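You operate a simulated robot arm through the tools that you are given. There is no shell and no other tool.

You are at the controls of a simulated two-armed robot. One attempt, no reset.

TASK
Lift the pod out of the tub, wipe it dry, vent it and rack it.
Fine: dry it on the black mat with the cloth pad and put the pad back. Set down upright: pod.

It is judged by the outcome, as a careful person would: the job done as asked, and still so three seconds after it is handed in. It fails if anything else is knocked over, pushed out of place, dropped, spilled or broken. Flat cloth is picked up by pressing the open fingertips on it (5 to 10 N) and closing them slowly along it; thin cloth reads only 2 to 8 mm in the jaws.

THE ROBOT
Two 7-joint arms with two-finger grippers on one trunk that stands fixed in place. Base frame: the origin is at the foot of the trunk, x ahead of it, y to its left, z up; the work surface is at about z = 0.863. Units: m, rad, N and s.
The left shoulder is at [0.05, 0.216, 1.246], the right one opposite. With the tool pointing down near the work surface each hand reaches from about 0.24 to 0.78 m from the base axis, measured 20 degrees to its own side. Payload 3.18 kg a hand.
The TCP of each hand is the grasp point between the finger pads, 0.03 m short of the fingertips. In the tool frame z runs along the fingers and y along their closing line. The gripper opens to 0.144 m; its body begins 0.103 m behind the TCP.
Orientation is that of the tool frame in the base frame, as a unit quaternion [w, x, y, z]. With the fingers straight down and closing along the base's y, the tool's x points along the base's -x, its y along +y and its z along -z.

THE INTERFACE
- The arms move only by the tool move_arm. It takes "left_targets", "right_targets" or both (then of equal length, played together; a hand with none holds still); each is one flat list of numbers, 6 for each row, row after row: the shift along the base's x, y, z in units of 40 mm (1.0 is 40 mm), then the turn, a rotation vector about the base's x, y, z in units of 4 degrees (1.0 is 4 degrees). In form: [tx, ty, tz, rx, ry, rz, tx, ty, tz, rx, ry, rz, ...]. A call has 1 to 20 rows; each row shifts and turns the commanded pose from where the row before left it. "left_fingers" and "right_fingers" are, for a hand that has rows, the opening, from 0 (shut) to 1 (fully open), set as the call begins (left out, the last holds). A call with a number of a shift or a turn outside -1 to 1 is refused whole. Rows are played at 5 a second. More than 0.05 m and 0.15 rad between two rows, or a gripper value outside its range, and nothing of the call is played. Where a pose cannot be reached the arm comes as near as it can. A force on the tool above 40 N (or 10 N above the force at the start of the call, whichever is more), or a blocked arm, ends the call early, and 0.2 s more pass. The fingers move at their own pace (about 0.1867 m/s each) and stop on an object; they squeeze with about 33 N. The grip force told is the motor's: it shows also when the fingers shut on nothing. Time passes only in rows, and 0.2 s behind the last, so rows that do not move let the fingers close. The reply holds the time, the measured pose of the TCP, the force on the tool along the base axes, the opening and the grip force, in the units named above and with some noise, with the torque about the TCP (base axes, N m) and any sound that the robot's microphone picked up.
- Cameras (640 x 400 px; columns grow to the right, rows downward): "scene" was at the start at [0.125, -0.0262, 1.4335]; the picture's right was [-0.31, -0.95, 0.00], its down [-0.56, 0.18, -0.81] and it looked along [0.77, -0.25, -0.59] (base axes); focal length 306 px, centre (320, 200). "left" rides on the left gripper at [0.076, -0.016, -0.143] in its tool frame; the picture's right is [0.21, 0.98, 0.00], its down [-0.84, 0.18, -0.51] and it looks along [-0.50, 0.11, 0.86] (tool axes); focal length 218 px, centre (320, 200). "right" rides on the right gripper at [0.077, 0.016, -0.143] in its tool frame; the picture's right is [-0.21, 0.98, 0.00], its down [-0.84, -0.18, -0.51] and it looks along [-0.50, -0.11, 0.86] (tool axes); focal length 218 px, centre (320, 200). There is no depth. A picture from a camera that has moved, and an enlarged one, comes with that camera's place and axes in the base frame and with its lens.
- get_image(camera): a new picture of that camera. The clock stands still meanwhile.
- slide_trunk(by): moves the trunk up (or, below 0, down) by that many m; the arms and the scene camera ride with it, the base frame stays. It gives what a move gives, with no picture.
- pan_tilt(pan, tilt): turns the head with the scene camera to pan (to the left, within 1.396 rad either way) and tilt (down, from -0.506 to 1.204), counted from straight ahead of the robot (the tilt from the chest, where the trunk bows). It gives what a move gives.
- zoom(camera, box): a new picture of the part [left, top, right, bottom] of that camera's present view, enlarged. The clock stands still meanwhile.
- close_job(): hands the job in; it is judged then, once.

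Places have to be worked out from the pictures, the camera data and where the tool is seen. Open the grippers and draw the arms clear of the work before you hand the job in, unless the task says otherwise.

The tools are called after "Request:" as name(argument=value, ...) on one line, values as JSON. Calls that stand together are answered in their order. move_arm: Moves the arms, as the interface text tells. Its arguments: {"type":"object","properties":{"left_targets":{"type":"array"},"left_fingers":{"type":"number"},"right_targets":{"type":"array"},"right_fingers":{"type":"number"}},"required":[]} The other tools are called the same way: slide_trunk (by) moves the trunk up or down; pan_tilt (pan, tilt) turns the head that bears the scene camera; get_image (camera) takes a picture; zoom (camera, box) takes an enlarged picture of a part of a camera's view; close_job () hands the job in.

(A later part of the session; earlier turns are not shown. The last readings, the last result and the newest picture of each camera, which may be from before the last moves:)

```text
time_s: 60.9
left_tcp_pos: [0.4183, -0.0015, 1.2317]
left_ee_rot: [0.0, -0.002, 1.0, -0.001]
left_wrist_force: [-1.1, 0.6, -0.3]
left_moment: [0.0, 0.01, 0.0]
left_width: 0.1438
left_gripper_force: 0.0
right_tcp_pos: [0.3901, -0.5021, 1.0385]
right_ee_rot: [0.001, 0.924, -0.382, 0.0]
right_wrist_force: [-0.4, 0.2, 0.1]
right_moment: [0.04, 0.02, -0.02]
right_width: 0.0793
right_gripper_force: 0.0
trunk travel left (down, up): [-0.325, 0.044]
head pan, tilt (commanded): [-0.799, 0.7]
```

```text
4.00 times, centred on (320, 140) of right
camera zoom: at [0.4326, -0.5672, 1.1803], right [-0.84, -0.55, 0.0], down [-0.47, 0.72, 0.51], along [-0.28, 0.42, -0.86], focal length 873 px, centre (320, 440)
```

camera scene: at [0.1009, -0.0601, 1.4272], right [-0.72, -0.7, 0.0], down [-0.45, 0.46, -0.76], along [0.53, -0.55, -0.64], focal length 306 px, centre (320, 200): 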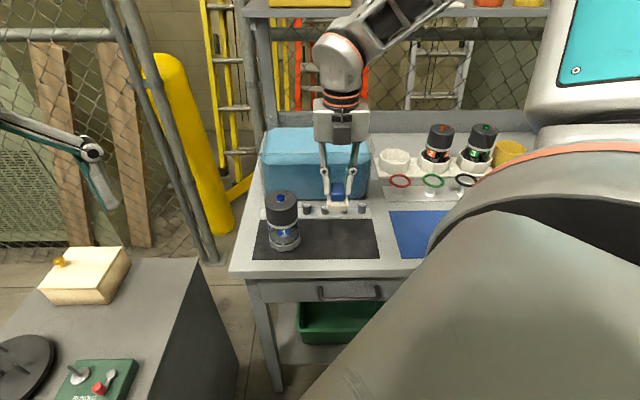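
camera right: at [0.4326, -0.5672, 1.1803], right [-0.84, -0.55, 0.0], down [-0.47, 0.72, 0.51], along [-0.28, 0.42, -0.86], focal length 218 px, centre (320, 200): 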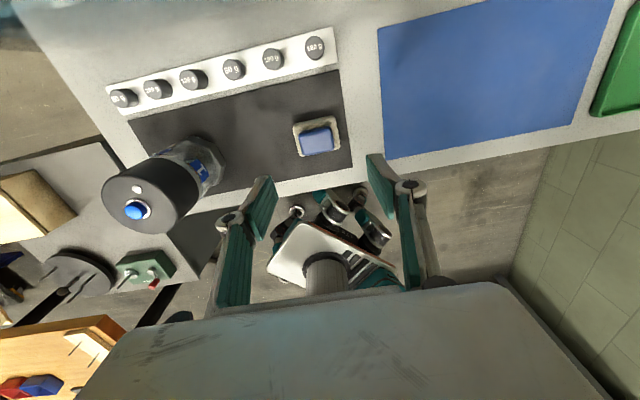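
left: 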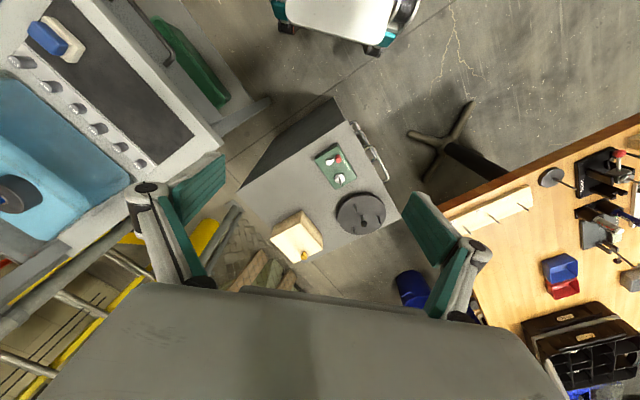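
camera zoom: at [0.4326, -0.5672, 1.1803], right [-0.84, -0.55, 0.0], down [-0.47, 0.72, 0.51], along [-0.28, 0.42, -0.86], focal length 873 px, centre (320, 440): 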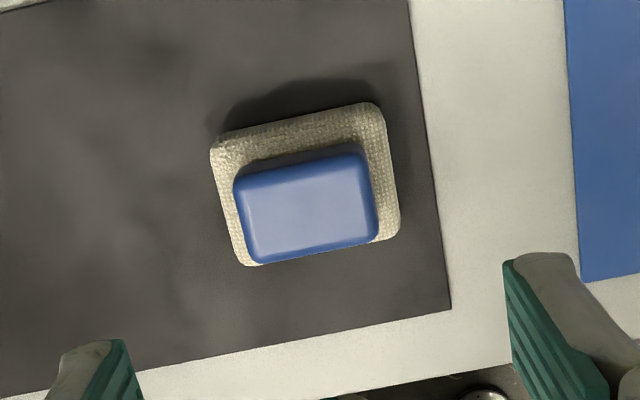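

From this view the handle centre is about (0.393, -0.501), slightly toward the pod. I shift 5 mm that way and lower to z≈0.926.

Request:
move_arm(right_targets=[0.085, 0.07, -0.3, 0, 0, 0, 0, 0, -0.6, 0, 0, 0, 0, 0, -0.6, 0, 0, 0, 0, 0, -0.6, 0, 0, 0, 0, 0, -0.5, 0, 0, 0])

Request:
zoom(camera="right", box=[240, 120, 400, 240])

Request:
zoom(camera="scene", box=[310, 165, 410, 265])

```text
time_s: 62.1
left_tcp_pos: [0.4191, -0.0022, 1.232]
left_ee_rot: [0.0, -0.002, 1.0, -0.001]
left_wrist_force: [0.5, -0.9, -0.2]
left_moment: [0.01, 0.05, -0.01]
left_width: 0.144
left_gripper_force: 0.0
right_tcp_pos: [0.3943, -0.5, 0.9357]
right_ee_rot: [0.001, 0.924, -0.383, 0.0]
right_wrist_force: [-0.2, 1.0, -0.6]
right_moment: [0.0, 0.01, 0.0]
right_width: 0.0792
right_gripper_force: 0.0
trunk travel left (down, up): [-0.325, 0.044]
head pan, tilt (commanded): [-0.799, 0.7]
```

```text
3.33 times, centred on (320, 180) of right
camera zoom: at [0.4373, -0.5644, 1.0763], right [-0.84, -0.54, 0.0], down [-0.47, 0.72, 0.51], along [-0.28, 0.42, -0.86], focal length 728 px, centre (320, 267)
```

zoom: 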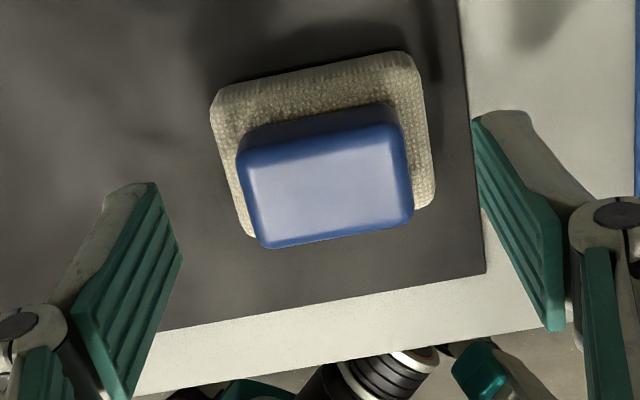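

```text
4.00 times, centred on (360, 215) of scene
camera zoom: at [0.1012, -0.0604, 1.4272], right [-0.72, -0.7, 0.0], down [-0.45, 0.46, -0.76], along [0.53, -0.55, -0.64], focal length 1222 px, centre (160, 140)
```

zoom: 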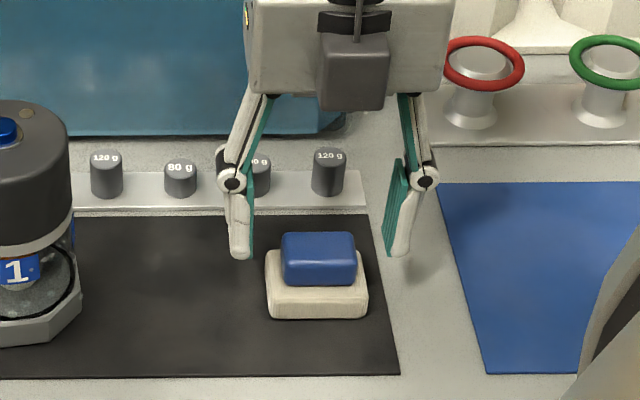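

Centred on the handle. I lower 10 mm more and close on its ends.

Request:
move_arm(right_targets=[0, -0.03, -0.13, 0, 0, 0, 0, 0, -0.13, 0, 0, 0])

Request:
move_arm(right_targets=[0, 0, 0, 0, 0, 0, 0, 0, 0, 0, 0, 0, 0, 0, 0, 0, 0, 0], right_fingers=0)

Request:
zoom(camera="scene", box=[310, 165, 410, 265])

Request:
zoom(camera="right", box=[240, 120, 400, 240])

```text
time_s: 62.7
left_tcp_pos: [0.4187, -0.0011, 1.2315]
left_ee_rot: [0.0, -0.002, 1.0, -0.001]
left_wrist_force: [0.2, 0.6, 0.0]
left_moment: [-0.01, 0.0, -0.02]
left_width: 0.1444
left_gripper_force: 0.1
right_tcp_pos: [0.3953, -0.5001, 0.9257]
right_ee_rot: [0.002, 0.924, -0.382, 0.0]
right_wrist_force: [-0.2, 0.5, -0.6]
right_moment: [0.0, 0.01, -0.02]
right_width: 0.079
right_gripper_force: 0.1
trunk travel left (down, up): [-0.325, 0.044]
head pan, tilt (commanded): [-0.799, 0.7]
```

```text
time_s: 63.5
left_tcp_pos: [0.4184, -0.0016, 1.2328]
left_ee_rot: [0.0, -0.002, 1.0, 0.0]
left_wrist_force: [-0.2, -0.5, -0.3]
left_moment: [-0.03, -0.02, -0.02]
left_width: 0.1442
left_gripper_force: 0.1
right_tcp_pos: [0.3944, -0.5014, 0.9245]
right_ee_rot: [0.002, 0.924, -0.383, -0.001]
right_wrist_force: [-0.3, -1.0, 0.7]
right_moment: [-0.06, -0.06, -0.04]
right_width: 0.043
right_gripper_force: 33.0
trunk travel left (down, up): [-0.325, 0.044]
head pan, tilt (commanded): [-0.799, 0.7]
```

```text
4.00 times, centred on (360, 215) of scene
camera zoom: at [0.1008, -0.0601, 1.4273], right [-0.72, -0.7, 0.0], down [-0.45, 0.46, -0.76], along [0.53, -0.55, -0.64], focal length 1222 px, centre (160, 140)
```

zoom: 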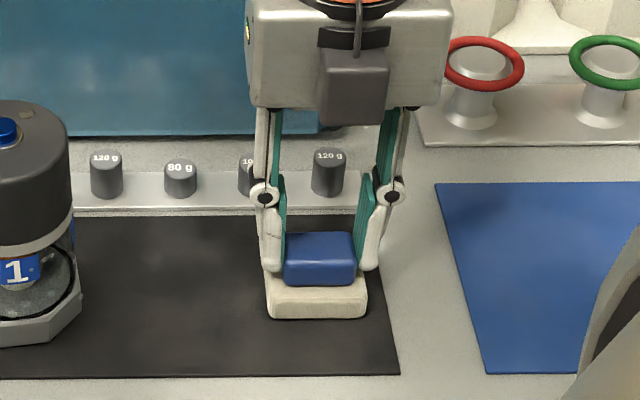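

```text
3.33 times, centred on (320, 180) of right
camera zoom: at [0.437, -0.5657, 1.0667], right [-0.84, -0.54, 0.0], down [-0.47, 0.72, 0.51], along [-0.28, 0.42, -0.86], focal length 728 px, centre (320, 267)
```

zoom: 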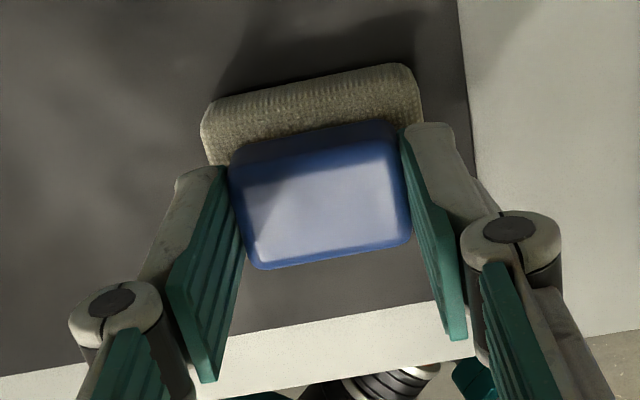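

The handle is gripped by its ends (43 mm) at TCP (0.3944, -0.5014, 0.9245) – new put-back pose. I lift 5 cm and move back over the studs (tops ~0.90) towards the space behind the pod.

Request:
move_arm(right_targets=[0, 0, 0.3, 0, 0, 0, 0, 0, 0.5, 0, 0, 0, 0, 0, 0.5, 0, 0, 0, 0.58, -0.13, 0, 0, 0, 0, 0.58, -0.13, 0, 0, 0, 0, 0.58, -0.13, 0, 0, 0, 0, 0.58, -0.13, 0, 0, 0, 0])

Request:
zoom(camera="scene", box=[240, 140, 400, 260])

```text
time_s: 65.1
left_tcp_pos: [0.4188, -0.0008, 1.2328]
left_ee_rot: [0.0, -0.002, 1.0, 0.0]
left_wrist_force: [0.2, 1.1, -0.1]
left_moment: [-0.02, 0.04, 0.02]
left_width: 0.1439
left_gripper_force: 0.1
right_tcp_pos: [0.4858, -0.5203, 0.9757]
right_ee_rot: [0.001, 0.924, -0.383, -0.001]
right_wrist_force: [-0.8, 0.9, -0.2]
right_moment: [0.0, 0.01, 0.01]
right_width: 0.0431
right_gripper_force: 32.9
trunk travel left (down, up): [-0.325, 0.044]
head pan, tilt (commanded): [-0.799, 0.7]
```

```text
3.33 times, centred on (320, 200) of scene
camera zoom: at [0.1013, -0.06, 1.4272], right [-0.72, -0.7, 0.0], down [-0.45, 0.46, -0.76], along [0.53, -0.55, -0.64], focal length 1019 px, centre (320, 200)
```

zoom: 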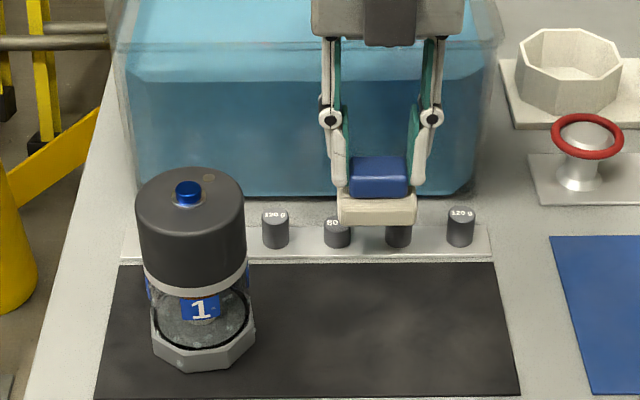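

The pad is above the studs with clearance. I now slide along the bench direction to behind the pod.

Request:
move_arm(right_targets=[0.5, 0.475, 0, 0, 0, 0, 0.5, 0.475, 0, 0, 0, 0, 0.5, 0.475, 0, 0, 0, 0, 0.5, 0.475, 0, 0, 0, 0, 0.5, 0.475, 0, 0, 0, 0])

Request:
zoom(camera="scene", box=[220, 140, 380, 260])

Request:
get_image(camera="right")

```text
time_s: 66.3
left_tcp_pos: [0.4186, -0.0016, 1.2321]
left_ee_rot: [-0.001, -0.002, 1.0, -0.001]
left_wrist_force: [-0.2, 0.0, -0.1]
left_moment: [0.01, 0.03, 0.0]
left_width: 0.144
left_gripper_force: 0.0
right_tcp_pos: [0.5884, -0.4258, 0.9775]
right_ee_rot: [0.002, 0.924, -0.383, -0.002]
right_wrist_force: [0.2, -0.1, 0.0]
right_moment: [0.01, 0.03, 0.0]
right_width: 0.0433
right_gripper_force: 32.8
trunk travel left (down, up): [-0.325, 0.044]
head pan, tilt (commanded): [-0.799, 0.7]
```

```text
3.33 times, centred on (300, 200) of scene
camera zoom: at [0.1017, -0.0602, 1.4271], right [-0.72, -0.7, 0.0], down [-0.45, 0.46, -0.76], along [0.53, -0.55, -0.64], focal length 1019 px, centre (387, 200)
```

zoom: 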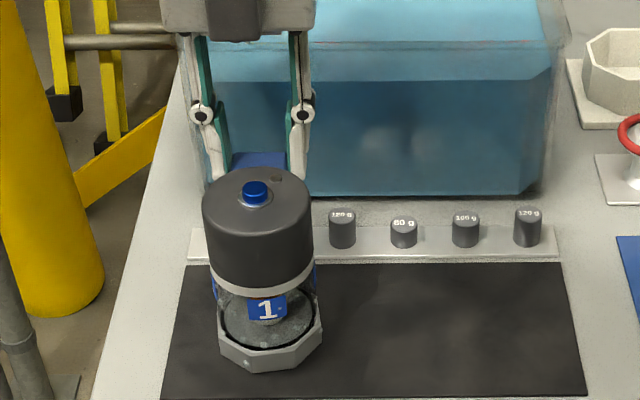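

```text
taken
camera right: at [0.6304, -0.4908, 1.1182], right [-0.84, -0.54, 0.0], down [-0.47, 0.72, 0.51], along [-0.28, 0.42, -0.86], focal length 218 px, centre (320, 200)
```

right: 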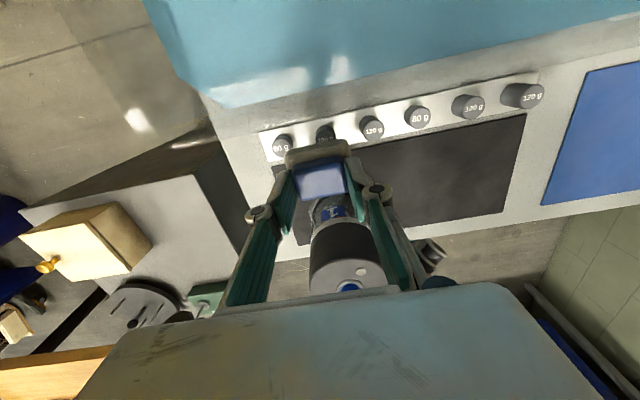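

The pad is behind the pod at D≈0.714 (pod axis D≈0.628). I lower slightly to just above stud height and approach the pod's back in small steps.

Request:
move_arm(right_targets=[0, 0, -0.2, 0, 0, 0, 0, 0, -0.22, 0, 0, 0, -0.128, 0.13, 0, 0, 0, 0, -0.128, 0.13, 0, 0, 0, 0, -0.1, 0.1, 0, 0, 0, 0])

```text
time_s: 67.5
left_tcp_pos: [0.4187, -0.002, 1.2318]
left_ee_rot: [0.001, -0.001, 1.0, -0.001]
left_wrist_force: [-0.9, 0.4, -0.2]
left_moment: [-0.06, 0.04, 0.0]
left_width: 0.1439
left_gripper_force: 0.1
right_tcp_pos: [0.5731, -0.4106, 0.9606]
right_ee_rot: [0.001, 0.924, -0.383, 0.0]
right_wrist_force: [-0.8, 0.2, -1.0]
right_moment: [0.02, 0.02, -0.03]
right_width: 0.0431
right_gripper_force: 33.1
trunk travel left (down, up): [-0.325, 0.044]
head pan, tilt (commanded): [-0.799, 0.7]
```

No contact yet at D≈0.693. I step 1.5 mm at a time toward the pod.

Request:
move_arm(right_targets=[-0.03, 0.03, 0, 0, 0, 0, -0.026, 0.027, 0, 0, 0, 0, -0.026, 0.027, 0, 0, 0, 0])

```text
time_s: 68.3
left_tcp_pos: [0.4184, -0.0027, 1.2322]
left_ee_rot: [0.0, -0.002, 1.0, -0.002]
left_wrist_force: [-0.2, -0.2, 0.7]
left_moment: [-0.04, -0.03, 0.0]
left_width: 0.144
left_gripper_force: 0.2
right_tcp_pos: [0.5682, -0.4089, 0.9596]
right_ee_rot: [0.001, 0.924, -0.382, 0.0]
right_wrist_force: [-0.2, 0.1, -0.2]
right_moment: [0.0, 0.01, -0.03]
right_width: 0.0431
right_gripper_force: 32.9
trunk travel left (down, up): [-0.325, 0.044]
head pan, tilt (commanded): [-0.799, 0.7]
```

Still free (D≈0.688). Two more steps.

Request:
move_arm(right_targets=[-0.026, 0.027, 0, 0, 0, 0, -0.026, 0.027, 0, 0, 0, 0])

```text
time_s: 68.9
left_tcp_pos: [0.4191, -0.0027, 1.2325]
left_ee_rot: [0.0, -0.002, 1.0, -0.001]
left_wrist_force: [-0.4, -0.7, 0.5]
left_moment: [0.01, -0.02, 0.02]
left_width: 0.1439
left_gripper_force: 0.1
right_tcp_pos: [0.5662, -0.4066, 0.9597]
right_ee_rot: [0.001, 0.924, -0.383, -0.001]
right_wrist_force: [0.7, 0.8, -1.5]
right_moment: [0.01, -0.01, -0.01]
right_width: 0.043
right_gripper_force: 33.4
trunk travel left (down, up): [-0.325, 0.044]
head pan, tilt (commanded): [-0.799, 0.7]
```

D≈0.685, no clear contact. I continue in 1.5 mm steps.

Request:
move_arm(right_targets=[-0.026, 0.027, 0, 0, 0, 0, -0.026, 0.027, 0, 0, 0, 0])

Request:
zoom(camera="scene", box=[230, 165, 330, 255])

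```text
time_s: 69.5
left_tcp_pos: [0.4186, -0.0004, 1.2319]
left_ee_rot: [0.0, -0.002, 1.0, 0.0]
left_wrist_force: [-0.4, -0.9, 0.0]
left_moment: [0.03, 0.02, 0.01]
left_width: 0.1443
left_gripper_force: 0.0
right_tcp_pos: [0.5658, -0.4042, 0.9605]
right_ee_rot: [0.002, 0.924, -0.382, -0.001]
right_wrist_force: [3.5, -2.0, 0.7]
right_moment: [-0.11, -0.11, -0.01]
right_width: 0.0428
right_gripper_force: 32.3
trunk travel left (down, up): [-0.325, 0.044]
head pan, tilt (commanded): [-0.799, 0.7]
```

```text
4.44 times, centred on (280, 210) of scene
camera zoom: at [0.1012, -0.0603, 1.4272], right [-0.72, -0.7, 0.0], down [-0.45, 0.46, -0.76], along [0.53, -0.55, -0.64], focal length 1358 px, centre (498, 156)
```

zoom: 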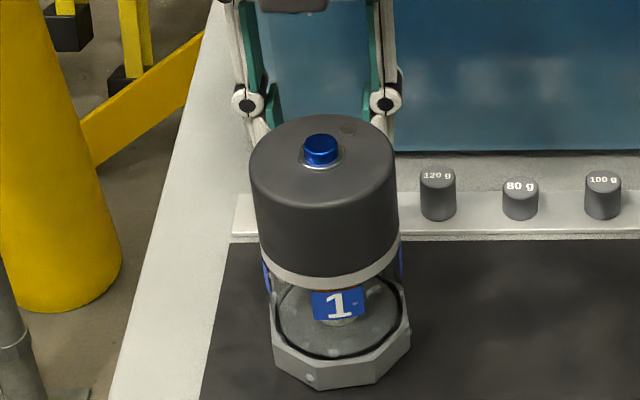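

Contact at the back: ~3.9 N. I ease off half a millimetre and stroke the long face sideways (toward +L) along the pod.

Request:
move_arm(right_targets=[0.009, -0.009, 0, 0, 0, 0, 0.1, 0.098, 0, 0, 0, 0, 0.1, 0.098, 0, 0, 0, 0, 0.1, 0.098, 0, 0, 0, 0, 0.1, 0.098, 0, 0, 0, 0])

Request:
zoom(camera="scene", box=[230, 165, 330, 255])

```text
time_s: 70.7
left_tcp_pos: [0.4191, -0.0018, 1.2314]
left_ee_rot: [0.0, -0.002, 1.0, -0.001]
left_wrist_force: [-0.2, 0.1, -0.6]
left_moment: [0.02, -0.01, 0.0]
left_width: 0.1442
left_gripper_force: 0.0
right_tcp_pos: [0.5829, -0.3884, 0.9606]
right_ee_rot: [0.001, 0.924, -0.382, -0.002]
right_wrist_force: [-0.3, -0.6, -0.3]
right_moment: [0.0, -0.01, 0.02]
right_width: 0.0429
right_gripper_force: 33.3
trunk travel left (down, up): [-0.325, 0.044]
head pan, tilt (commanded): [-0.799, 0.7]
```

```text
4.44 times, centred on (280, 210) of scene
camera zoom: at [0.1011, -0.0602, 1.4272], right [-0.72, -0.7, 0.0], down [-0.45, 0.46, -0.76], along [0.53, -0.55, -0.64], focal length 1358 px, centre (498, 156)
```

zoom: 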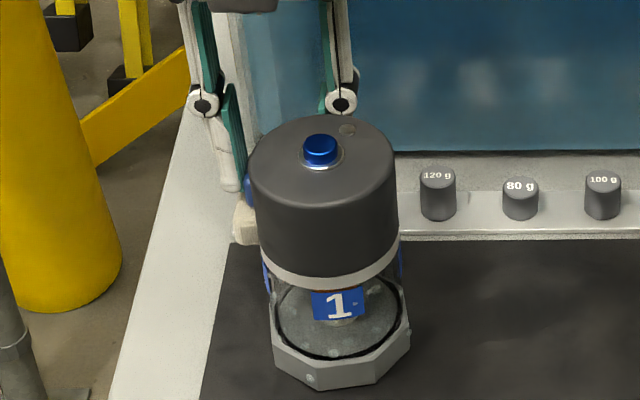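

The pod did not move, but contact was lost. I press in ~1.2 mm and stroke back the other way across the pod's back.

Request:
move_arm(right_targets=[-0.024, 0.024, 0, 0, 0, 0, -0.107, -0.105, 0, 0, 0, 0, -0.107, -0.105, 0, 0, 0, 0, -0.107, -0.105, 0, 0, 0, 0, -0.107, -0.105, 0, 0, 0, 0])

Request:
zoom(camera="scene", box=[230, 165, 330, 255])

```text
time_s: 71.9
left_tcp_pos: [0.419, -0.0009, 1.2329]
left_ee_rot: [0.001, -0.002, 1.0, -0.002]
left_wrist_force: [-0.2, 0.4, 0.4]
left_moment: [-0.05, -0.01, 0.0]
left_width: 0.1441
left_gripper_force: 0.0
right_tcp_pos: [0.5624, -0.4052, 0.9589]
right_ee_rot: [0.002, 0.924, -0.382, -0.001]
right_wrist_force: [1.4, -1.4, -0.4]
right_moment: [-0.05, -0.05, 0.0]
right_width: 0.043
right_gripper_force: 33.4
trunk travel left (down, up): [-0.325, 0.044]
head pan, tilt (commanded): [-0.799, 0.7]
```

```text
4.44 times, centred on (280, 210) of scene
camera zoom: at [0.1011, -0.0603, 1.4272], right [-0.72, -0.7, 0.0], down [-0.45, 0.46, -0.76], along [0.53, -0.55, -0.64], focal length 1358 px, centre (498, 156)
```

zoom: 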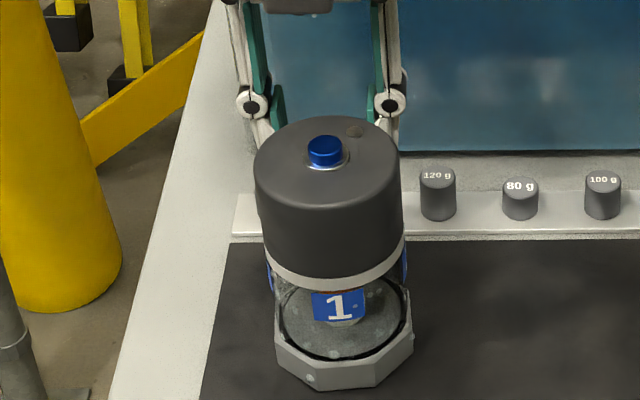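

Light contact (~2 N), pod stays put within ~1 mm. I continue the stroke to the other end.

Request:
move_arm(right_targets=[-0.107, -0.105, 0, 0, 0, 0, -0.107, -0.105, 0, 0, 0, 0, -0.107, -0.105, 0, 0, 0, 0, -0.107, -0.105, 0, 0, 0, 0, -0.08, -0.078, 0, 0, 0, 0])

Request:
zoom(camera="scene", box=[230, 165, 330, 255])

Request:
get_image(camera="right")

```text
time_s: 73.1
left_tcp_pos: [0.4199, -0.002, 1.2336]
left_ee_rot: [-0.001, -0.002, 1.0, -0.001]
left_wrist_force: [0.1, 0.2, -0.5]
left_moment: [-0.03, -0.01, -0.02]
left_width: 0.1439
left_gripper_force: 0.0
right_tcp_pos: [0.5426, -0.4245, 0.9596]
right_ee_rot: [0.002, 0.924, -0.383, 0.0]
right_wrist_force: [1.1, -0.8, -1.3]
right_moment: [-0.06, -0.07, -0.03]
right_width: 0.0429
right_gripper_force: 33.6
trunk travel left (down, up): [-0.325, 0.044]
head pan, tilt (commanded): [-0.799, 0.7]
```

```text
4.44 times, centred on (280, 210) of scene
camera zoom: at [0.101, -0.0604, 1.4272], right [-0.72, -0.7, 0.0], down [-0.45, 0.46, -0.76], along [0.53, -0.55, -0.64], focal length 1358 px, centre (498, 156)
```

zoom: 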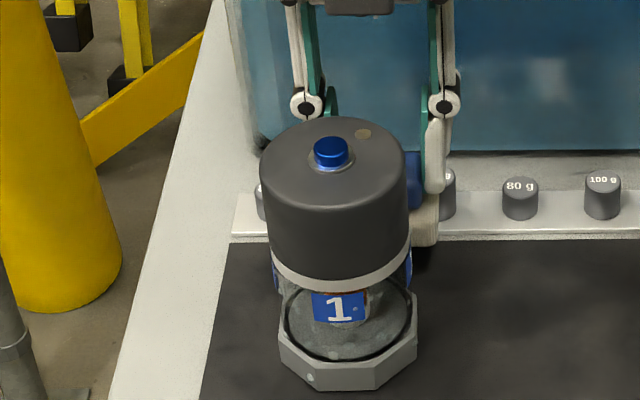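

```text
taken
camera right: at [0.5849, -0.4898, 1.1004], right [-0.84, -0.54, 0.0], down [-0.47, 0.72, 0.51], along [-0.28, 0.42, -0.86], focal length 218 px, centre (320, 200)
```

right: 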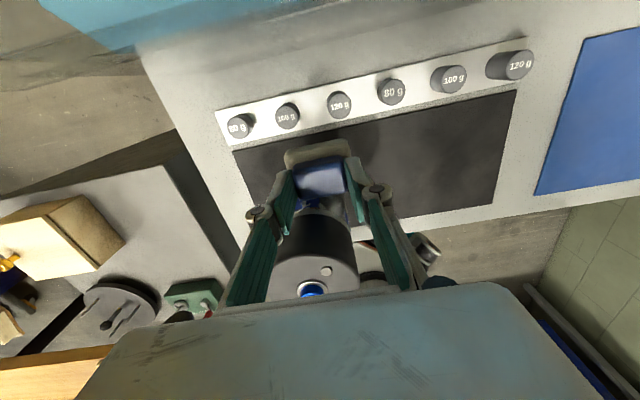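

The droplets seen through the body at the back-right have disappeared, so wiping works. I follow the corner around the pod's back-right with the pad's edge.

Request:
move_arm(right_targets=[-0.102, -0.092, 0, 0, 0, 0, -0.102, -0.092, 0, 0, 0, 0, -0.112, -0.046, 0, 0, 0, 0, -0.113, -0.046, 0, 0, 0, 0, -0.117, -0.014, 0, 0, 0, 0, -0.117, -0.014, 0, 0, 0, 0])

Request:
zoom(camera="scene", box=[230, 165, 330, 255])

```text
time_s: 74.5
left_tcp_pos: [0.4189, -0.0017, 1.2318]
left_ee_rot: [0.0, -0.001, 1.0, -0.001]
left_wrist_force: [-0.5, -0.5, -1.0]
left_moment: [-0.01, 0.01, 0.01]
left_width: 0.1444
left_gripper_force: 0.0
right_tcp_pos: [0.5152, -0.437, 0.96]
right_ee_rot: [0.002, 0.924, -0.383, -0.001]
right_wrist_force: [0.6, -2.9, 0.1]
right_moment: [-0.04, -0.07, -0.06]
right_width: 0.0429
right_gripper_force: 33.2
trunk travel left (down, up): [-0.325, 0.044]
head pan, tilt (commanded): [-0.799, 0.7]
```

```text
4.44 times, centred on (280, 210) of scene
camera zoom: at [0.1009, -0.0604, 1.4272], right [-0.72, -0.7, 0.0], down [-0.45, 0.46, -0.76], along [0.53, -0.55, -0.64], focal length 1358 px, centre (498, 156)
```

zoom: 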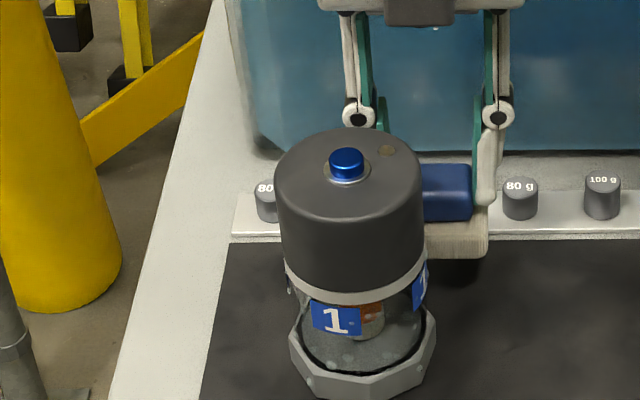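

The pod was dragged several mm toward -L/front and turned a bit. I check where it stands on the mat.

Request:
zoom(camera="scene", box=[230, 175, 390, 275])

```text
4.00 times, centred on (310, 225) of scene
camera zoom: at [0.1009, -0.0604, 1.4272], right [-0.72, -0.7, 0.0], down [-0.45, 0.46, -0.76], along [0.53, -0.55, -0.64], focal length 1222 px, centre (360, 100)
```

zoom: 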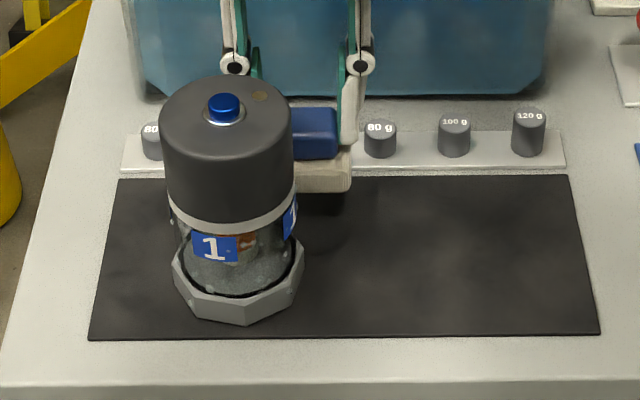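

The pod stands at about (0.505, -0.365), ~1 cm from the mat's front edge; front wiping will push it back. I route the pad around the right side of the pod to its front.

Request:
move_arm(right_targets=[0.17, -0.17, 0.2, 0, 0, 0, -0.4, -0.39, 0.2, 0, 0, 0, -0.4, -0.39, 0, 0, 0, 0, -0.4, -0.39, 0, 0, 0, 0, -0.4, -0.39, 0, 0, 0, 0, -0.51, 0.52, 0, 0, 0, 0, -0.51, 0.52, 0, 0, 0, 0, -0.51, 0.52, 0, 0, 0, 0, -0.51, 0.52, 0, 0, 0, 0, -0.51, 0.52, 0, 0, 0, 0])

Request:
zoom(camera="scene", box=[230, 175, 390, 275])

```text
time_s: 76.7
left_tcp_pos: [0.4189, -0.0025, 1.2328]
left_ee_rot: [0.0, -0.002, 1.0, -0.001]
left_wrist_force: [-0.3, 0.0, 0.2]
left_moment: [0.0, 0.0, -0.03]
left_width: 0.1437
left_gripper_force: 0.1
right_tcp_pos: [0.3566, -0.4016, 0.9765]
right_ee_rot: [0.001, 0.924, -0.383, 0.0]
right_wrist_force: [-0.6, 0.5, 0.3]
right_moment: [-0.02, -0.01, -0.02]
right_width: 0.0431
right_gripper_force: 32.9
trunk travel left (down, up): [-0.325, 0.044]
head pan, tilt (commanded): [-0.799, 0.7]
```

```text
4.00 times, centred on (310, 225) of scene
camera zoom: at [0.1004, -0.0599, 1.4273], right [-0.72, -0.7, 0.0], down [-0.45, 0.46, -0.77], along [0.53, -0.55, -0.64], focal length 1222 px, centre (360, 100)
```

zoom: 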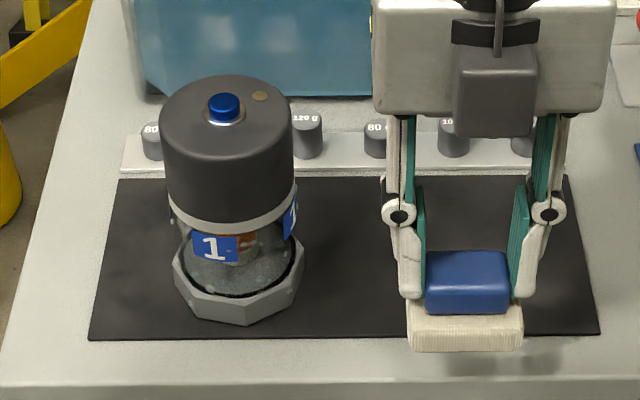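

Clear view of the pod now; I zoom in to note the remaining droplets.

Request:
zoom(camera="scene", box=[262, 205, 318, 260])

```text
7.27 times, centred on (290, 232) of scene
camera zoom: at [0.1004, -0.0599, 1.4273], right [-0.72, -0.7, 0.0], down [-0.45, 0.46, -0.77], along [0.53, -0.55, -0.64], focal length 2223 px, centre (538, -36)
```

zoom: 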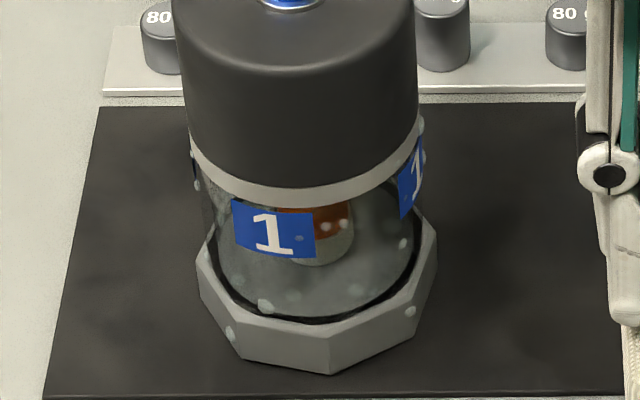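

Droplets remain on ring, body and base at front/left/right. I bring the pad in front of the pod at body height.

Request:
move_arm(right_targets=[0.465, 0.458, 0, 0, 0, 0, 0.465, 0.458, 0, 0, 0, 0, 0.465, 0.458, 0, 0, 0, 0, 0.465, 0.458, -0.3, 0, 0, 0, 0.465, 0.458, -0.3, 0, 0, 0])

Request:
get_image(camera="scene")

Request:
get_image(camera="right")

```text
time_s: 77.9
left_tcp_pos: [0.4194, -0.0025, 1.2314]
left_ee_rot: [-0.001, -0.001, 1.0, -0.001]
left_wrist_force: [0.1, 0.0, -1.2]
left_moment: [0.0, 0.02, -0.03]
left_width: 0.144
left_gripper_force: 0.1
right_tcp_pos: [0.4506, -0.3102, 0.9509]
right_ee_rot: [0.001, 0.924, -0.383, -0.001]
right_wrist_force: [-0.1, 0.3, -0.2]
right_moment: [0.0, 0.02, -0.03]
right_width: 0.0429
right_gripper_force: 33.0
trunk travel left (down, up): [-0.325, 0.044]
head pan, tilt (commanded): [-0.799, 0.7]
```

```text
taken
camera scene: at [0.1017, -0.0601, 1.4271], right [-0.72, -0.7, 0.0], down [-0.45, 0.46, -0.76], along [0.53, -0.55, -0.64], focal length 306 px, centre (320, 200)
```

scene: 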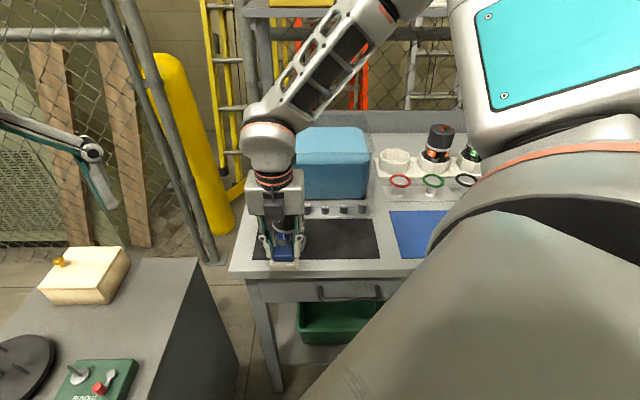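

```text
taken
camera right: at [0.4924, -0.3751, 1.0931], right [-0.84, -0.54, 0.0], down [-0.47, 0.72, 0.51], along [-0.28, 0.42, -0.86], focal length 218 px, centre (320, 200)
```

right: 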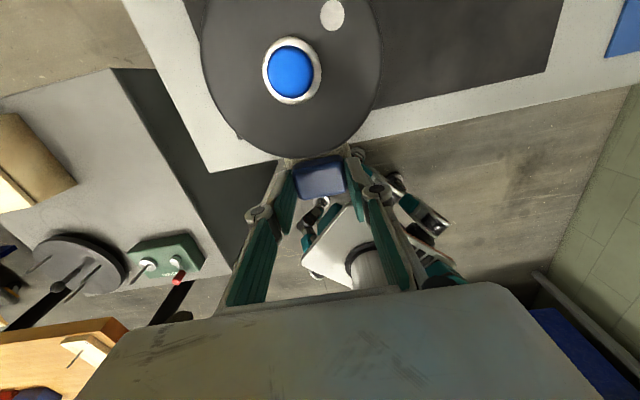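

The hand camera looks down on the cap: pod axis is at (0.502, -0.370), ~78 mm from the TCP in depth. I centre sideways and approach the front.

Request:
move_arm(right_targets=[-0.09, -0.09, 0, 0, 0, 0, 0.105, -0.107, 0, 0, 0, 0, 0.105, -0.107, 0, 0, 0, 0, 0.105, -0.107, 0, 0, 0, 0])

```text
time_s: 78.9
left_tcp_pos: [0.4189, -0.0018, 1.2331]
left_ee_rot: [0.0, -0.001, 1.0, -0.001]
left_wrist_force: [-0.6, 0.4, -0.4]
left_moment: [0.01, 0.0, -0.01]
left_width: 0.1439
left_gripper_force: 0.1
right_tcp_pos: [0.4601, -0.3275, 0.9505]
right_ee_rot: [0.001, 0.924, -0.384, 0.0]
right_wrist_force: [0.0, -0.4, -1.1]
right_moment: [0.03, -0.01, 0.02]
right_width: 0.043
right_gripper_force: 32.7
trunk travel left (down, up): [-0.325, 0.044]
head pan, tilt (commanded): [-0.799, 0.7]
```

About 4 mm to go. I advance in 2 mm steps.

Request:
move_arm(right_targets=[0.035, -0.036, 0, 0, 0, 0, 0.035, -0.036, 0, 0, 0, 0])

```text
time_s: 79.5
left_tcp_pos: [0.4177, -0.0009, 1.2326]
left_ee_rot: [0.0, 0.0, 1.0, 0.0]
left_wrist_force: [0.4, -0.5, -0.7]
left_moment: [0.01, 0.0, -0.01]
left_width: 0.1438
left_gripper_force: 0.1
right_tcp_pos: [0.4599, -0.3286, 0.9531]
right_ee_rot: [0.001, 0.924, -0.382, -0.002]
right_wrist_force: [-4.5, 2.6, 2.1]
right_moment: [0.18, 0.21, 0.0]
right_width: 0.0432
right_gripper_force: 33.0
trunk travel left (down, up): [-0.325, 0.044]
head pan, tilt (commanded): [-0.799, 0.7]
```

Contact at the front with ~5 N. I do small vertical strokes (down 8 mm, up 16 mm, down 8 mm) so the pod is not dragged sideways.

Request:
move_arm(right_targets=[-0.012, 0.012, -0.1, 0, 0, 0, 0, 0, -0.1, 0, 0, 0, 0, 0, 0.1, 0, 0, 0, 0, 0, 0.1, 0, 0, 0, 0, 0, 0.1, 0, 0, 0, 0, 0, 0.1, 0, 0, 0, 0, 0, -0.1, 0, 0, 0, 0, 0, -0.1, 0, 0, 0])

Request:
get_image(camera="right")

```text
time_s: 81.3
left_tcp_pos: [0.4175, -0.0016, 1.2322]
left_ee_rot: [0.0, -0.001, 1.0, -0.001]
left_wrist_force: [0.3, 0.1, -0.1]
left_moment: [0.01, -0.04, 0.02]
left_width: 0.144
left_gripper_force: 0.0
right_tcp_pos: [0.4623, -0.3285, 0.9499]
right_ee_rot: [0.002, 0.924, -0.381, -0.001]
right_wrist_force: [0.2, 0.7, -1.2]
right_moment: [0.02, 0.03, 0.0]
right_width: 0.0428
right_gripper_force: 33.3
trunk travel left (down, up): [-0.325, 0.044]
head pan, tilt (commanded): [-0.799, 0.7]
```

```text
taken
camera right: at [0.5038, -0.3941, 1.0928], right [-0.84, -0.54, 0.0], down [-0.47, 0.72, 0.51], along [-0.28, 0.42, -0.86], focal length 218 px, centre (320, 200)
```

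right: 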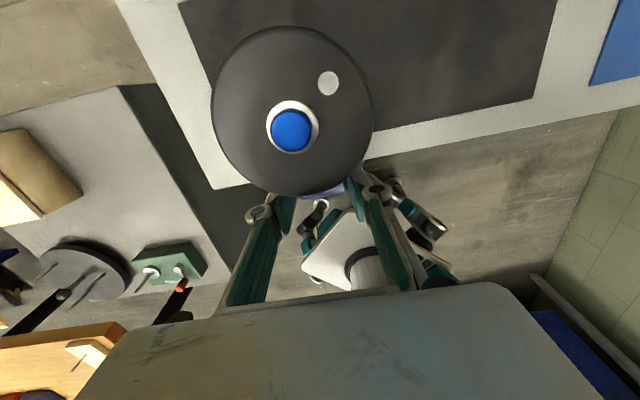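

The pod stayed in place. I now repeat at mid-body height: back off, press in ~2–3 mm beyond contact, stroke vertically, and back off.

Request:
move_arm(right_targets=[-0.105, 0.107, -0.07, 0, 0, 0, 0.06, -0.061, 0, 0, 0, 0, 0.06, -0.061, 0, 0, 0, 0, 0.05, -0.051, 0, 0, 0, 0, 0, 0, 0.13, 0, 0, 0, 0, 0, -0.13, 0, 0, 0, 0, 0, 0.13, 0, 0, 0, 0, 0, -0.13, 0, 0, 0])

Request:
get_image(camera="right")

```text
time_s: 83.1
left_tcp_pos: [0.4207, -0.0035, 1.2314]
left_ee_rot: [0.0, -0.002, 1.0, 0.0]
left_wrist_force: [-0.7, -0.3, -0.1]
left_moment: [0.01, 0.0, 0.01]
left_width: 0.1439
left_gripper_force: 0.1
right_tcp_pos: [0.4641, -0.3323, 0.9482]
right_ee_rot: [0.001, 0.924, -0.382, -0.001]
right_wrist_force: [-0.7, 0.1, -0.3]
right_moment: [0.0, 0.03, -0.02]
right_width: 0.0428
right_gripper_force: 33.1
trunk travel left (down, up): [-0.325, 0.044]
head pan, tilt (commanded): [-0.799, 0.7]
```

```text
taken
camera right: at [0.5064, -0.3968, 1.0905], right [-0.84, -0.54, 0.0], down [-0.47, 0.72, 0.51], along [-0.28, 0.42, -0.86], focal length 218 px, centre (320, 200)
```

right: 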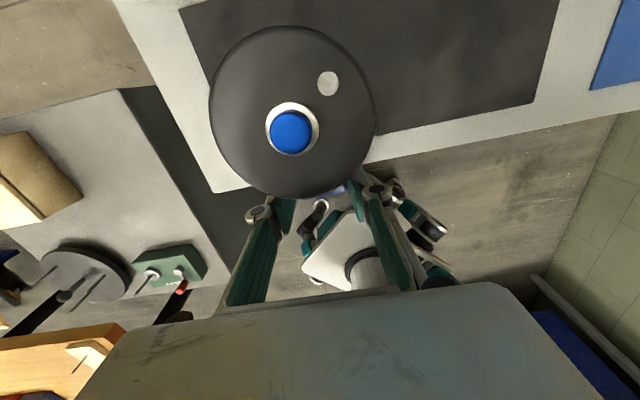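

Now the base: I back off, lower the pad to just above the mat, press on the base's front with small sideways strokes, and back off.

Request:
move_arm(right_targets=[-0.245, 0.248, 0, 0, 0, 0, 0, 0, -0.25, 0, 0, 0, 0, 0, -0.25, 0, 0, 0, 0.06, -0.061, 0, 0, 0, 0, 0.06, -0.061, 0, 0, 0, 0, 0.05, -0.051, 0, 0, 0, 0, 0.1, 0.098, 0, 0, 0, 0, 0.1, 0.098, 0, 0, 0, 0, -0.1, -0.098, 0, 0, 0, 0, -0.1, -0.098, 0, 0, 0, 0, -0.1, -0.098, 0, 0, 0, 0, -0.1, -0.098, 0, 0, 0, 0, 0.1, 0.098, 0, 0, 0, 0, 0.1, 0.098, 0, 0, 0, 0])

Request:
get_image(camera="right")

```text
time_s: 86.1
left_tcp_pos: [0.4195, -0.0024, 1.2323]
left_ee_rot: [0.0, -0.001, 1.0, 0.0]
left_wrist_force: [-0.4, -0.3, -0.4]
left_moment: [-0.01, 0.01, -0.04]
left_width: 0.1441
left_gripper_force: 0.1
right_tcp_pos: [0.4604, -0.3295, 0.9277]
right_ee_rot: [0.001, 0.924, -0.383, -0.001]
right_wrist_force: [0.0, -0.4, -0.2]
right_moment: [0.0, 0.02, -0.04]
right_width: 0.0432
right_gripper_force: 32.2
trunk travel left (down, up): [-0.325, 0.044]
head pan, tilt (commanded): [-0.799, 0.7]
```

```text
taken
camera right: at [0.5033, -0.3943, 1.0703], right [-0.84, -0.54, 0.0], down [-0.47, 0.72, 0.51], along [-0.28, 0.42, -0.86], focal length 218 px, centre (320, 200)
```

right: 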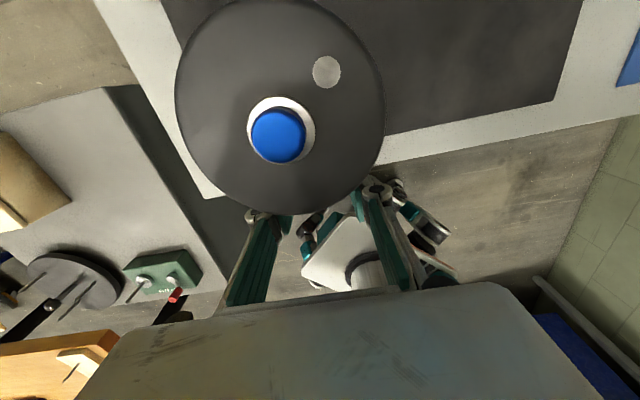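

Pod is at (0.505, -0.371), upright. I pull back and aside to inspect the front with the scene camera.

Request:
move_arm(right_targets=[-0.25, 0.25, 0.2, 0, 0, 0, -0.1, 0.1, 0.4, 0, 0, 0, -0.5, -0.49, 0.4, 0, 0, 0, -0.5, -0.49, 0, 0, 0, 0, -0.5, -0.49, 0, 0, 0, 0, -0.5, -0.49, 0, 0, 0, 0, -0.4, -0.39, 0, 0, 0, 0])

Request:
zoom(camera="scene", box=[262, 205, 318, 260])

Request:
zoom(camera="scene", box=[230, 165, 390, 275])

```text
time_s: 87.7
left_tcp_pos: [0.4183, -0.0019, 1.2316]
left_ee_rot: [-0.001, -0.001, 1.0, -0.001]
left_wrist_force: [-0.2, 0.0, -0.6]
left_moment: [0.01, -0.04, -0.02]
left_width: 0.1439
left_gripper_force: 0.1
right_tcp_pos: [0.3491, -0.4087, 0.9687]
right_ee_rot: [0.001, 0.924, -0.382, 0.0]
right_wrist_force: [0.8, 0.4, -0.4]
right_moment: [0.06, -0.05, 0.01]
right_width: 0.0431
right_gripper_force: 33.1
trunk travel left (down, up): [-0.325, 0.044]
head pan, tilt (commanded): [-0.799, 0.7]
```

```text
7.27 times, centred on (290, 232) of scene
camera zoom: at [0.1001, -0.0605, 1.4273], right [-0.72, -0.7, 0.0], down [-0.45, 0.46, -0.77], along [0.53, -0.55, -0.64], focal length 2223 px, centre (538, -36)
```

zoom: 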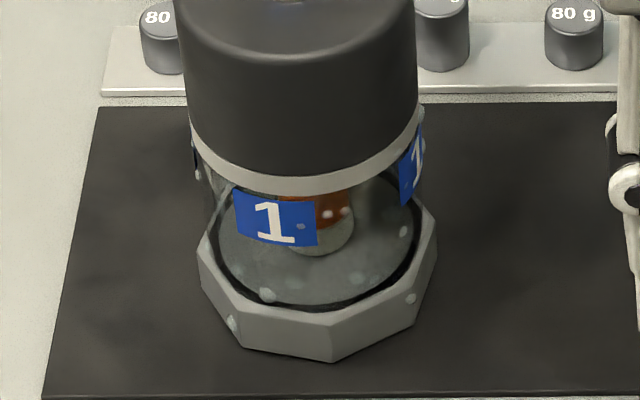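

```text
3.64 times, centred on (310, 220) of scene
camera zoom: at [0.1001, -0.0605, 1.4273], right [-0.72, -0.7, 0.0], down [-0.45, 0.46, -0.77], along [0.53, -0.55, -0.64], focal length 1111 px, centre (356, 127)
```

zoom: 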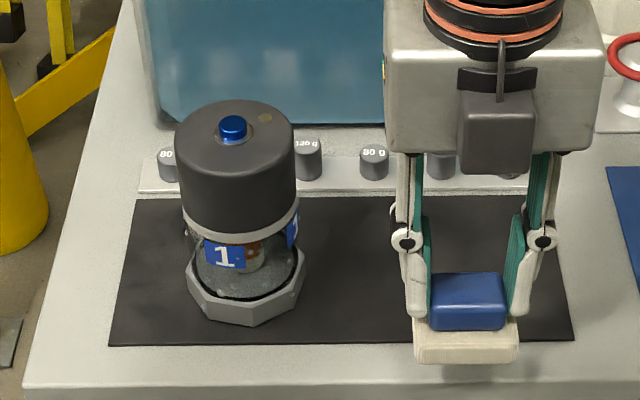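

The front droplets (label dot, pair beside it, base corners) are unchanged, so light dabs don't suffice; rubbing with steady contact is needed. I return to the front and rub sideways with ~2–3 N.

Request:
move_arm(right_targets=[0.482, 0.475, 0, 0, 0, 0, 0.482, 0.475, 0, 0, 0, 0, 0.482, 0.475, 0, 0, 0, 0, 0.482, 0.475, 0, 0, 0, 0, 0.482, 0.475, -0.27, 0, 0, 0, 0.482, 0.475, -0.27, 0, 0, 0, 0.187, -0.19, 0, 0, 0, 0, 0.187, -0.19, 0, 0, 0, 0, 0.035, -0.036, 0, 0, 0, 0])

Request:
get_image(camera="right")

```text
time_s: 89.7
left_tcp_pos: [0.4182, -0.0016, 1.2329]
left_ee_rot: [0.001, -0.001, 1.0, -0.001]
left_wrist_force: [-0.3, -0.5, 1.2]
left_moment: [-0.02, -0.02, 0.0]
left_width: 0.1441
left_gripper_force: 0.0
right_tcp_pos: [0.4836, -0.3113, 0.9473]
right_ee_rot: [0.001, 0.924, -0.383, -0.002]
right_wrist_force: [-2.1, 2.7, 1.0]
right_moment: [0.06, 0.12, -0.06]
right_width: 0.0428
right_gripper_force: 32.7
trunk travel left (down, up): [-0.325, 0.044]
head pan, tilt (commanded): [-0.799, 0.7]
```

```text
taken
camera right: at [0.5252, -0.3767, 1.0889], right [-0.84, -0.54, 0.0], down [-0.47, 0.72, 0.51], along [-0.28, 0.42, -0.86], focal length 218 px, centre (320, 200)
```

right: 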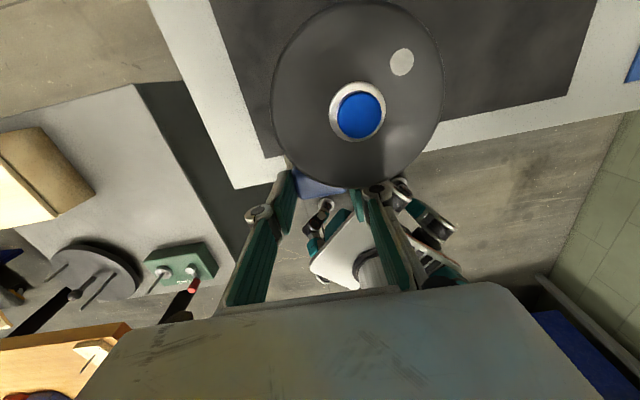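

Contact 3.4 N at the front. I rub sideways 5 cm to the right and back.

Request:
move_arm(right_targets=[-0.103, -0.101, 0, 0, 0, 0, -0.103, -0.101, 0, 0, 0, 0, -0.103, -0.101, 0, 0, 0, 0, -0.103, -0.101, 0, 0, 0, 0, -0.103, -0.101, 0, 0, 0, 0, -0.103, -0.101, 0, 0, 0, 0, -0.103, -0.101, 0, 0, 0, 0, -0.103, -0.101, 0, 0, 0, 0, -0.103, -0.101, 0, 0, 0, 0])

Request:
get_image(camera="right")

```text
time_s: 91.7
left_tcp_pos: [0.4192, -0.0022, 1.2326]
left_ee_rot: [0.0, -0.001, 1.0, -0.001]
left_wrist_force: [-0.4, -0.5, 0.4]
left_moment: [0.03, 0.0, 0.0]
left_width: 0.1441
left_gripper_force: 0.1
right_tcp_pos: [0.4471, -0.3475, 0.9481]
right_ee_rot: [0.002, 0.924, -0.383, 0.0]
right_wrist_force: [0.0, 1.0, 0.6]
right_moment: [0.05, 0.03, -0.01]
right_width: 0.0429
right_gripper_force: 32.9
trunk travel left (down, up): [-0.325, 0.044]
head pan, tilt (commanded): [-0.799, 0.7]
```

```text
taken
camera right: at [0.4893, -0.4122, 1.0891], right [-0.84, -0.54, 0.0], down [-0.47, 0.72, 0.51], along [-0.28, 0.42, -0.86], focal length 218 px, centre (320, 200)
```

right: 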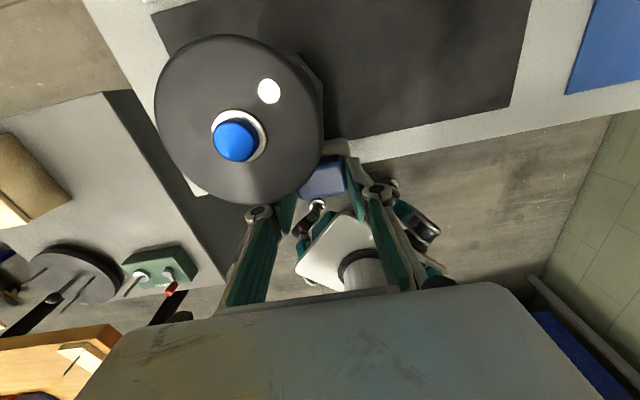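

The pod stayed exactly in place while the pad slid across it. I rub back with slightly more pressure, then once more, then move aside to inspect.

Request:
move_arm(right_targets=[0.018, -0.018, 0, 0, 0, 0, 0.103, 0.101, 0, 0, 0, 0, 0.103, 0.101, 0, 0, 0, 0, 0.103, 0.101, 0, 0, 0, 0, 0.103, 0.101, 0, 0, 0, 0, 0.103, 0.101, 0, 0, 0, 0, 0.103, 0.101, 0, 0, 0, 0, 0.103, 0.101, 0, 0, 0, 0, 0.103, 0.101, 0, 0, 0, 0, 0.103, 0.101, 0, 0, 0, 0])

Request:
move_arm(right_targets=[0.018, -0.018, 0, 0, 0, 0, -0.103, -0.101, 0, 0, 0, 0, -0.103, -0.101, 0, 0, 0, 0, -0.103, -0.101, 0, 0, 0, 0, -0.103, -0.101, 0, 0, 0, 0, -0.103, -0.101, 0, 0, 0, 0, -0.103, -0.101, 0, 0, 0, 0, -0.103, -0.101, 0, 0, 0, 0, -0.103, -0.101, 0, 0, 0, 0, -0.103, -0.101, 0, 0, 0, 0])

Request:
get_image(camera="right")

```text
time_s: 93.9
left_tcp_pos: [0.419, -0.0009, 1.2316]
left_ee_rot: [0.001, -0.003, 1.0, -0.001]
left_wrist_force: [0.3, 0.4, 0.7]
left_moment: [-0.04, -0.02, -0.01]
left_width: 0.144
left_gripper_force: 0.0
right_tcp_pos: [0.4839, -0.3127, 0.9473]
right_ee_rot: [0.001, 0.924, -0.382, -0.001]
right_wrist_force: [0.4, -1.3, -0.3]
right_moment: [0.01, -0.01, 0.01]
right_width: 0.0431
right_gripper_force: 32.9
trunk travel left (down, up): [-0.325, 0.044]
head pan, tilt (commanded): [-0.799, 0.7]
```

```text
time_s: 96.1
left_tcp_pos: [0.4193, -0.001, 1.2332]
left_ee_rot: [0.0, -0.002, 1.0, 0.0]
left_wrist_force: [0.2, 0.4, -0.7]
left_moment: [-0.01, 0.0, -0.01]
left_width: 0.144
left_gripper_force: 0.0
right_tcp_pos: [0.4477, -0.3481, 0.9471]
right_ee_rot: [0.001, 0.924, -0.382, 0.0]
right_wrist_force: [2.3, 2.7, 8.4]
right_moment: [0.11, -0.4, 0.05]
right_width: 0.0428
right_gripper_force: 33.1
trunk travel left (down, up): [-0.325, 0.044]
head pan, tilt (commanded): [-0.799, 0.7]
```

```text
taken
camera right: at [0.4907, -0.4139, 1.0894], right [-0.84, -0.55, 0.0], down [-0.47, 0.72, 0.51], along [-0.28, 0.42, -0.86], focal length 218 px, centre (320, 200)
```

right: 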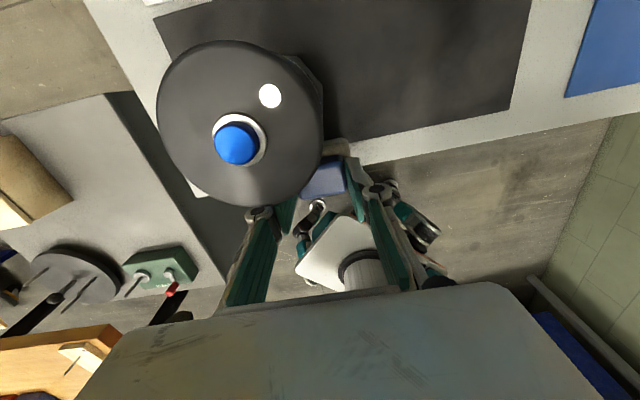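

A vertical force of 8 N appeared (pad probably riding on the base's top edge). I back off to the front and move aside to inspect.

Request:
move_arm(right_targets=[-0.2, 0.2, 0.05, 0, 0, 0, -0.2, 0.2, 0.15, 0, 0, 0, -0.5, -0.49, 0.2, 0, 0, 0, -0.5, -0.49, 0.2, 0, 0, 0, -0.5, -0.49, 0, 0, 0, 0, -0.4, -0.39, 0, 0, 0, 0])

Request:
zoom(camera="scene", box=[262, 205, 318, 260])

```text
time_s: 97.5
left_tcp_pos: [0.4183, -0.0031, 1.2328]
left_ee_rot: [0.0, -0.001, 1.0, 0.0]
left_wrist_force: [0.2, -0.9, 0.2]
left_moment: [-0.02, -0.03, -0.04]
left_width: 0.1442
left_gripper_force: 0.0
right_tcp_pos: [0.354, -0.4073, 0.971]
right_ee_rot: [0.001, 0.924, -0.382, -0.001]
right_wrist_force: [-0.8, 0.1, -0.6]
right_moment: [-0.04, -0.02, 0.0]
right_width: 0.0428
right_gripper_force: 33.0
trunk travel left (down, up): [-0.325, 0.044]
head pan, tilt (commanded): [-0.799, 0.7]
```

```text
7.27 times, centred on (290, 232) of scene
camera zoom: at [0.1003, -0.0601, 1.4273], right [-0.72, -0.7, 0.0], down [-0.45, 0.46, -0.77], along [0.53, -0.55, -0.64], focal length 2223 px, centre (538, -36)
```

zoom: 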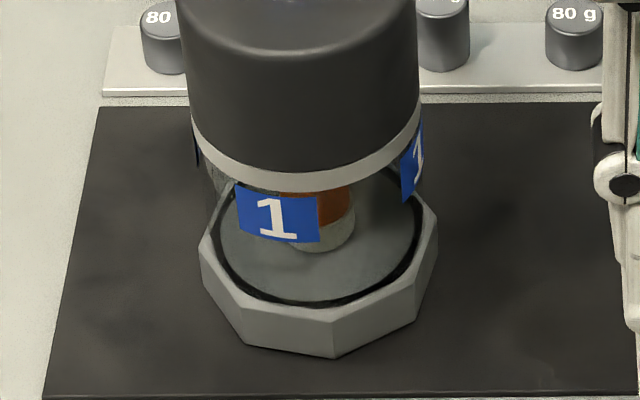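

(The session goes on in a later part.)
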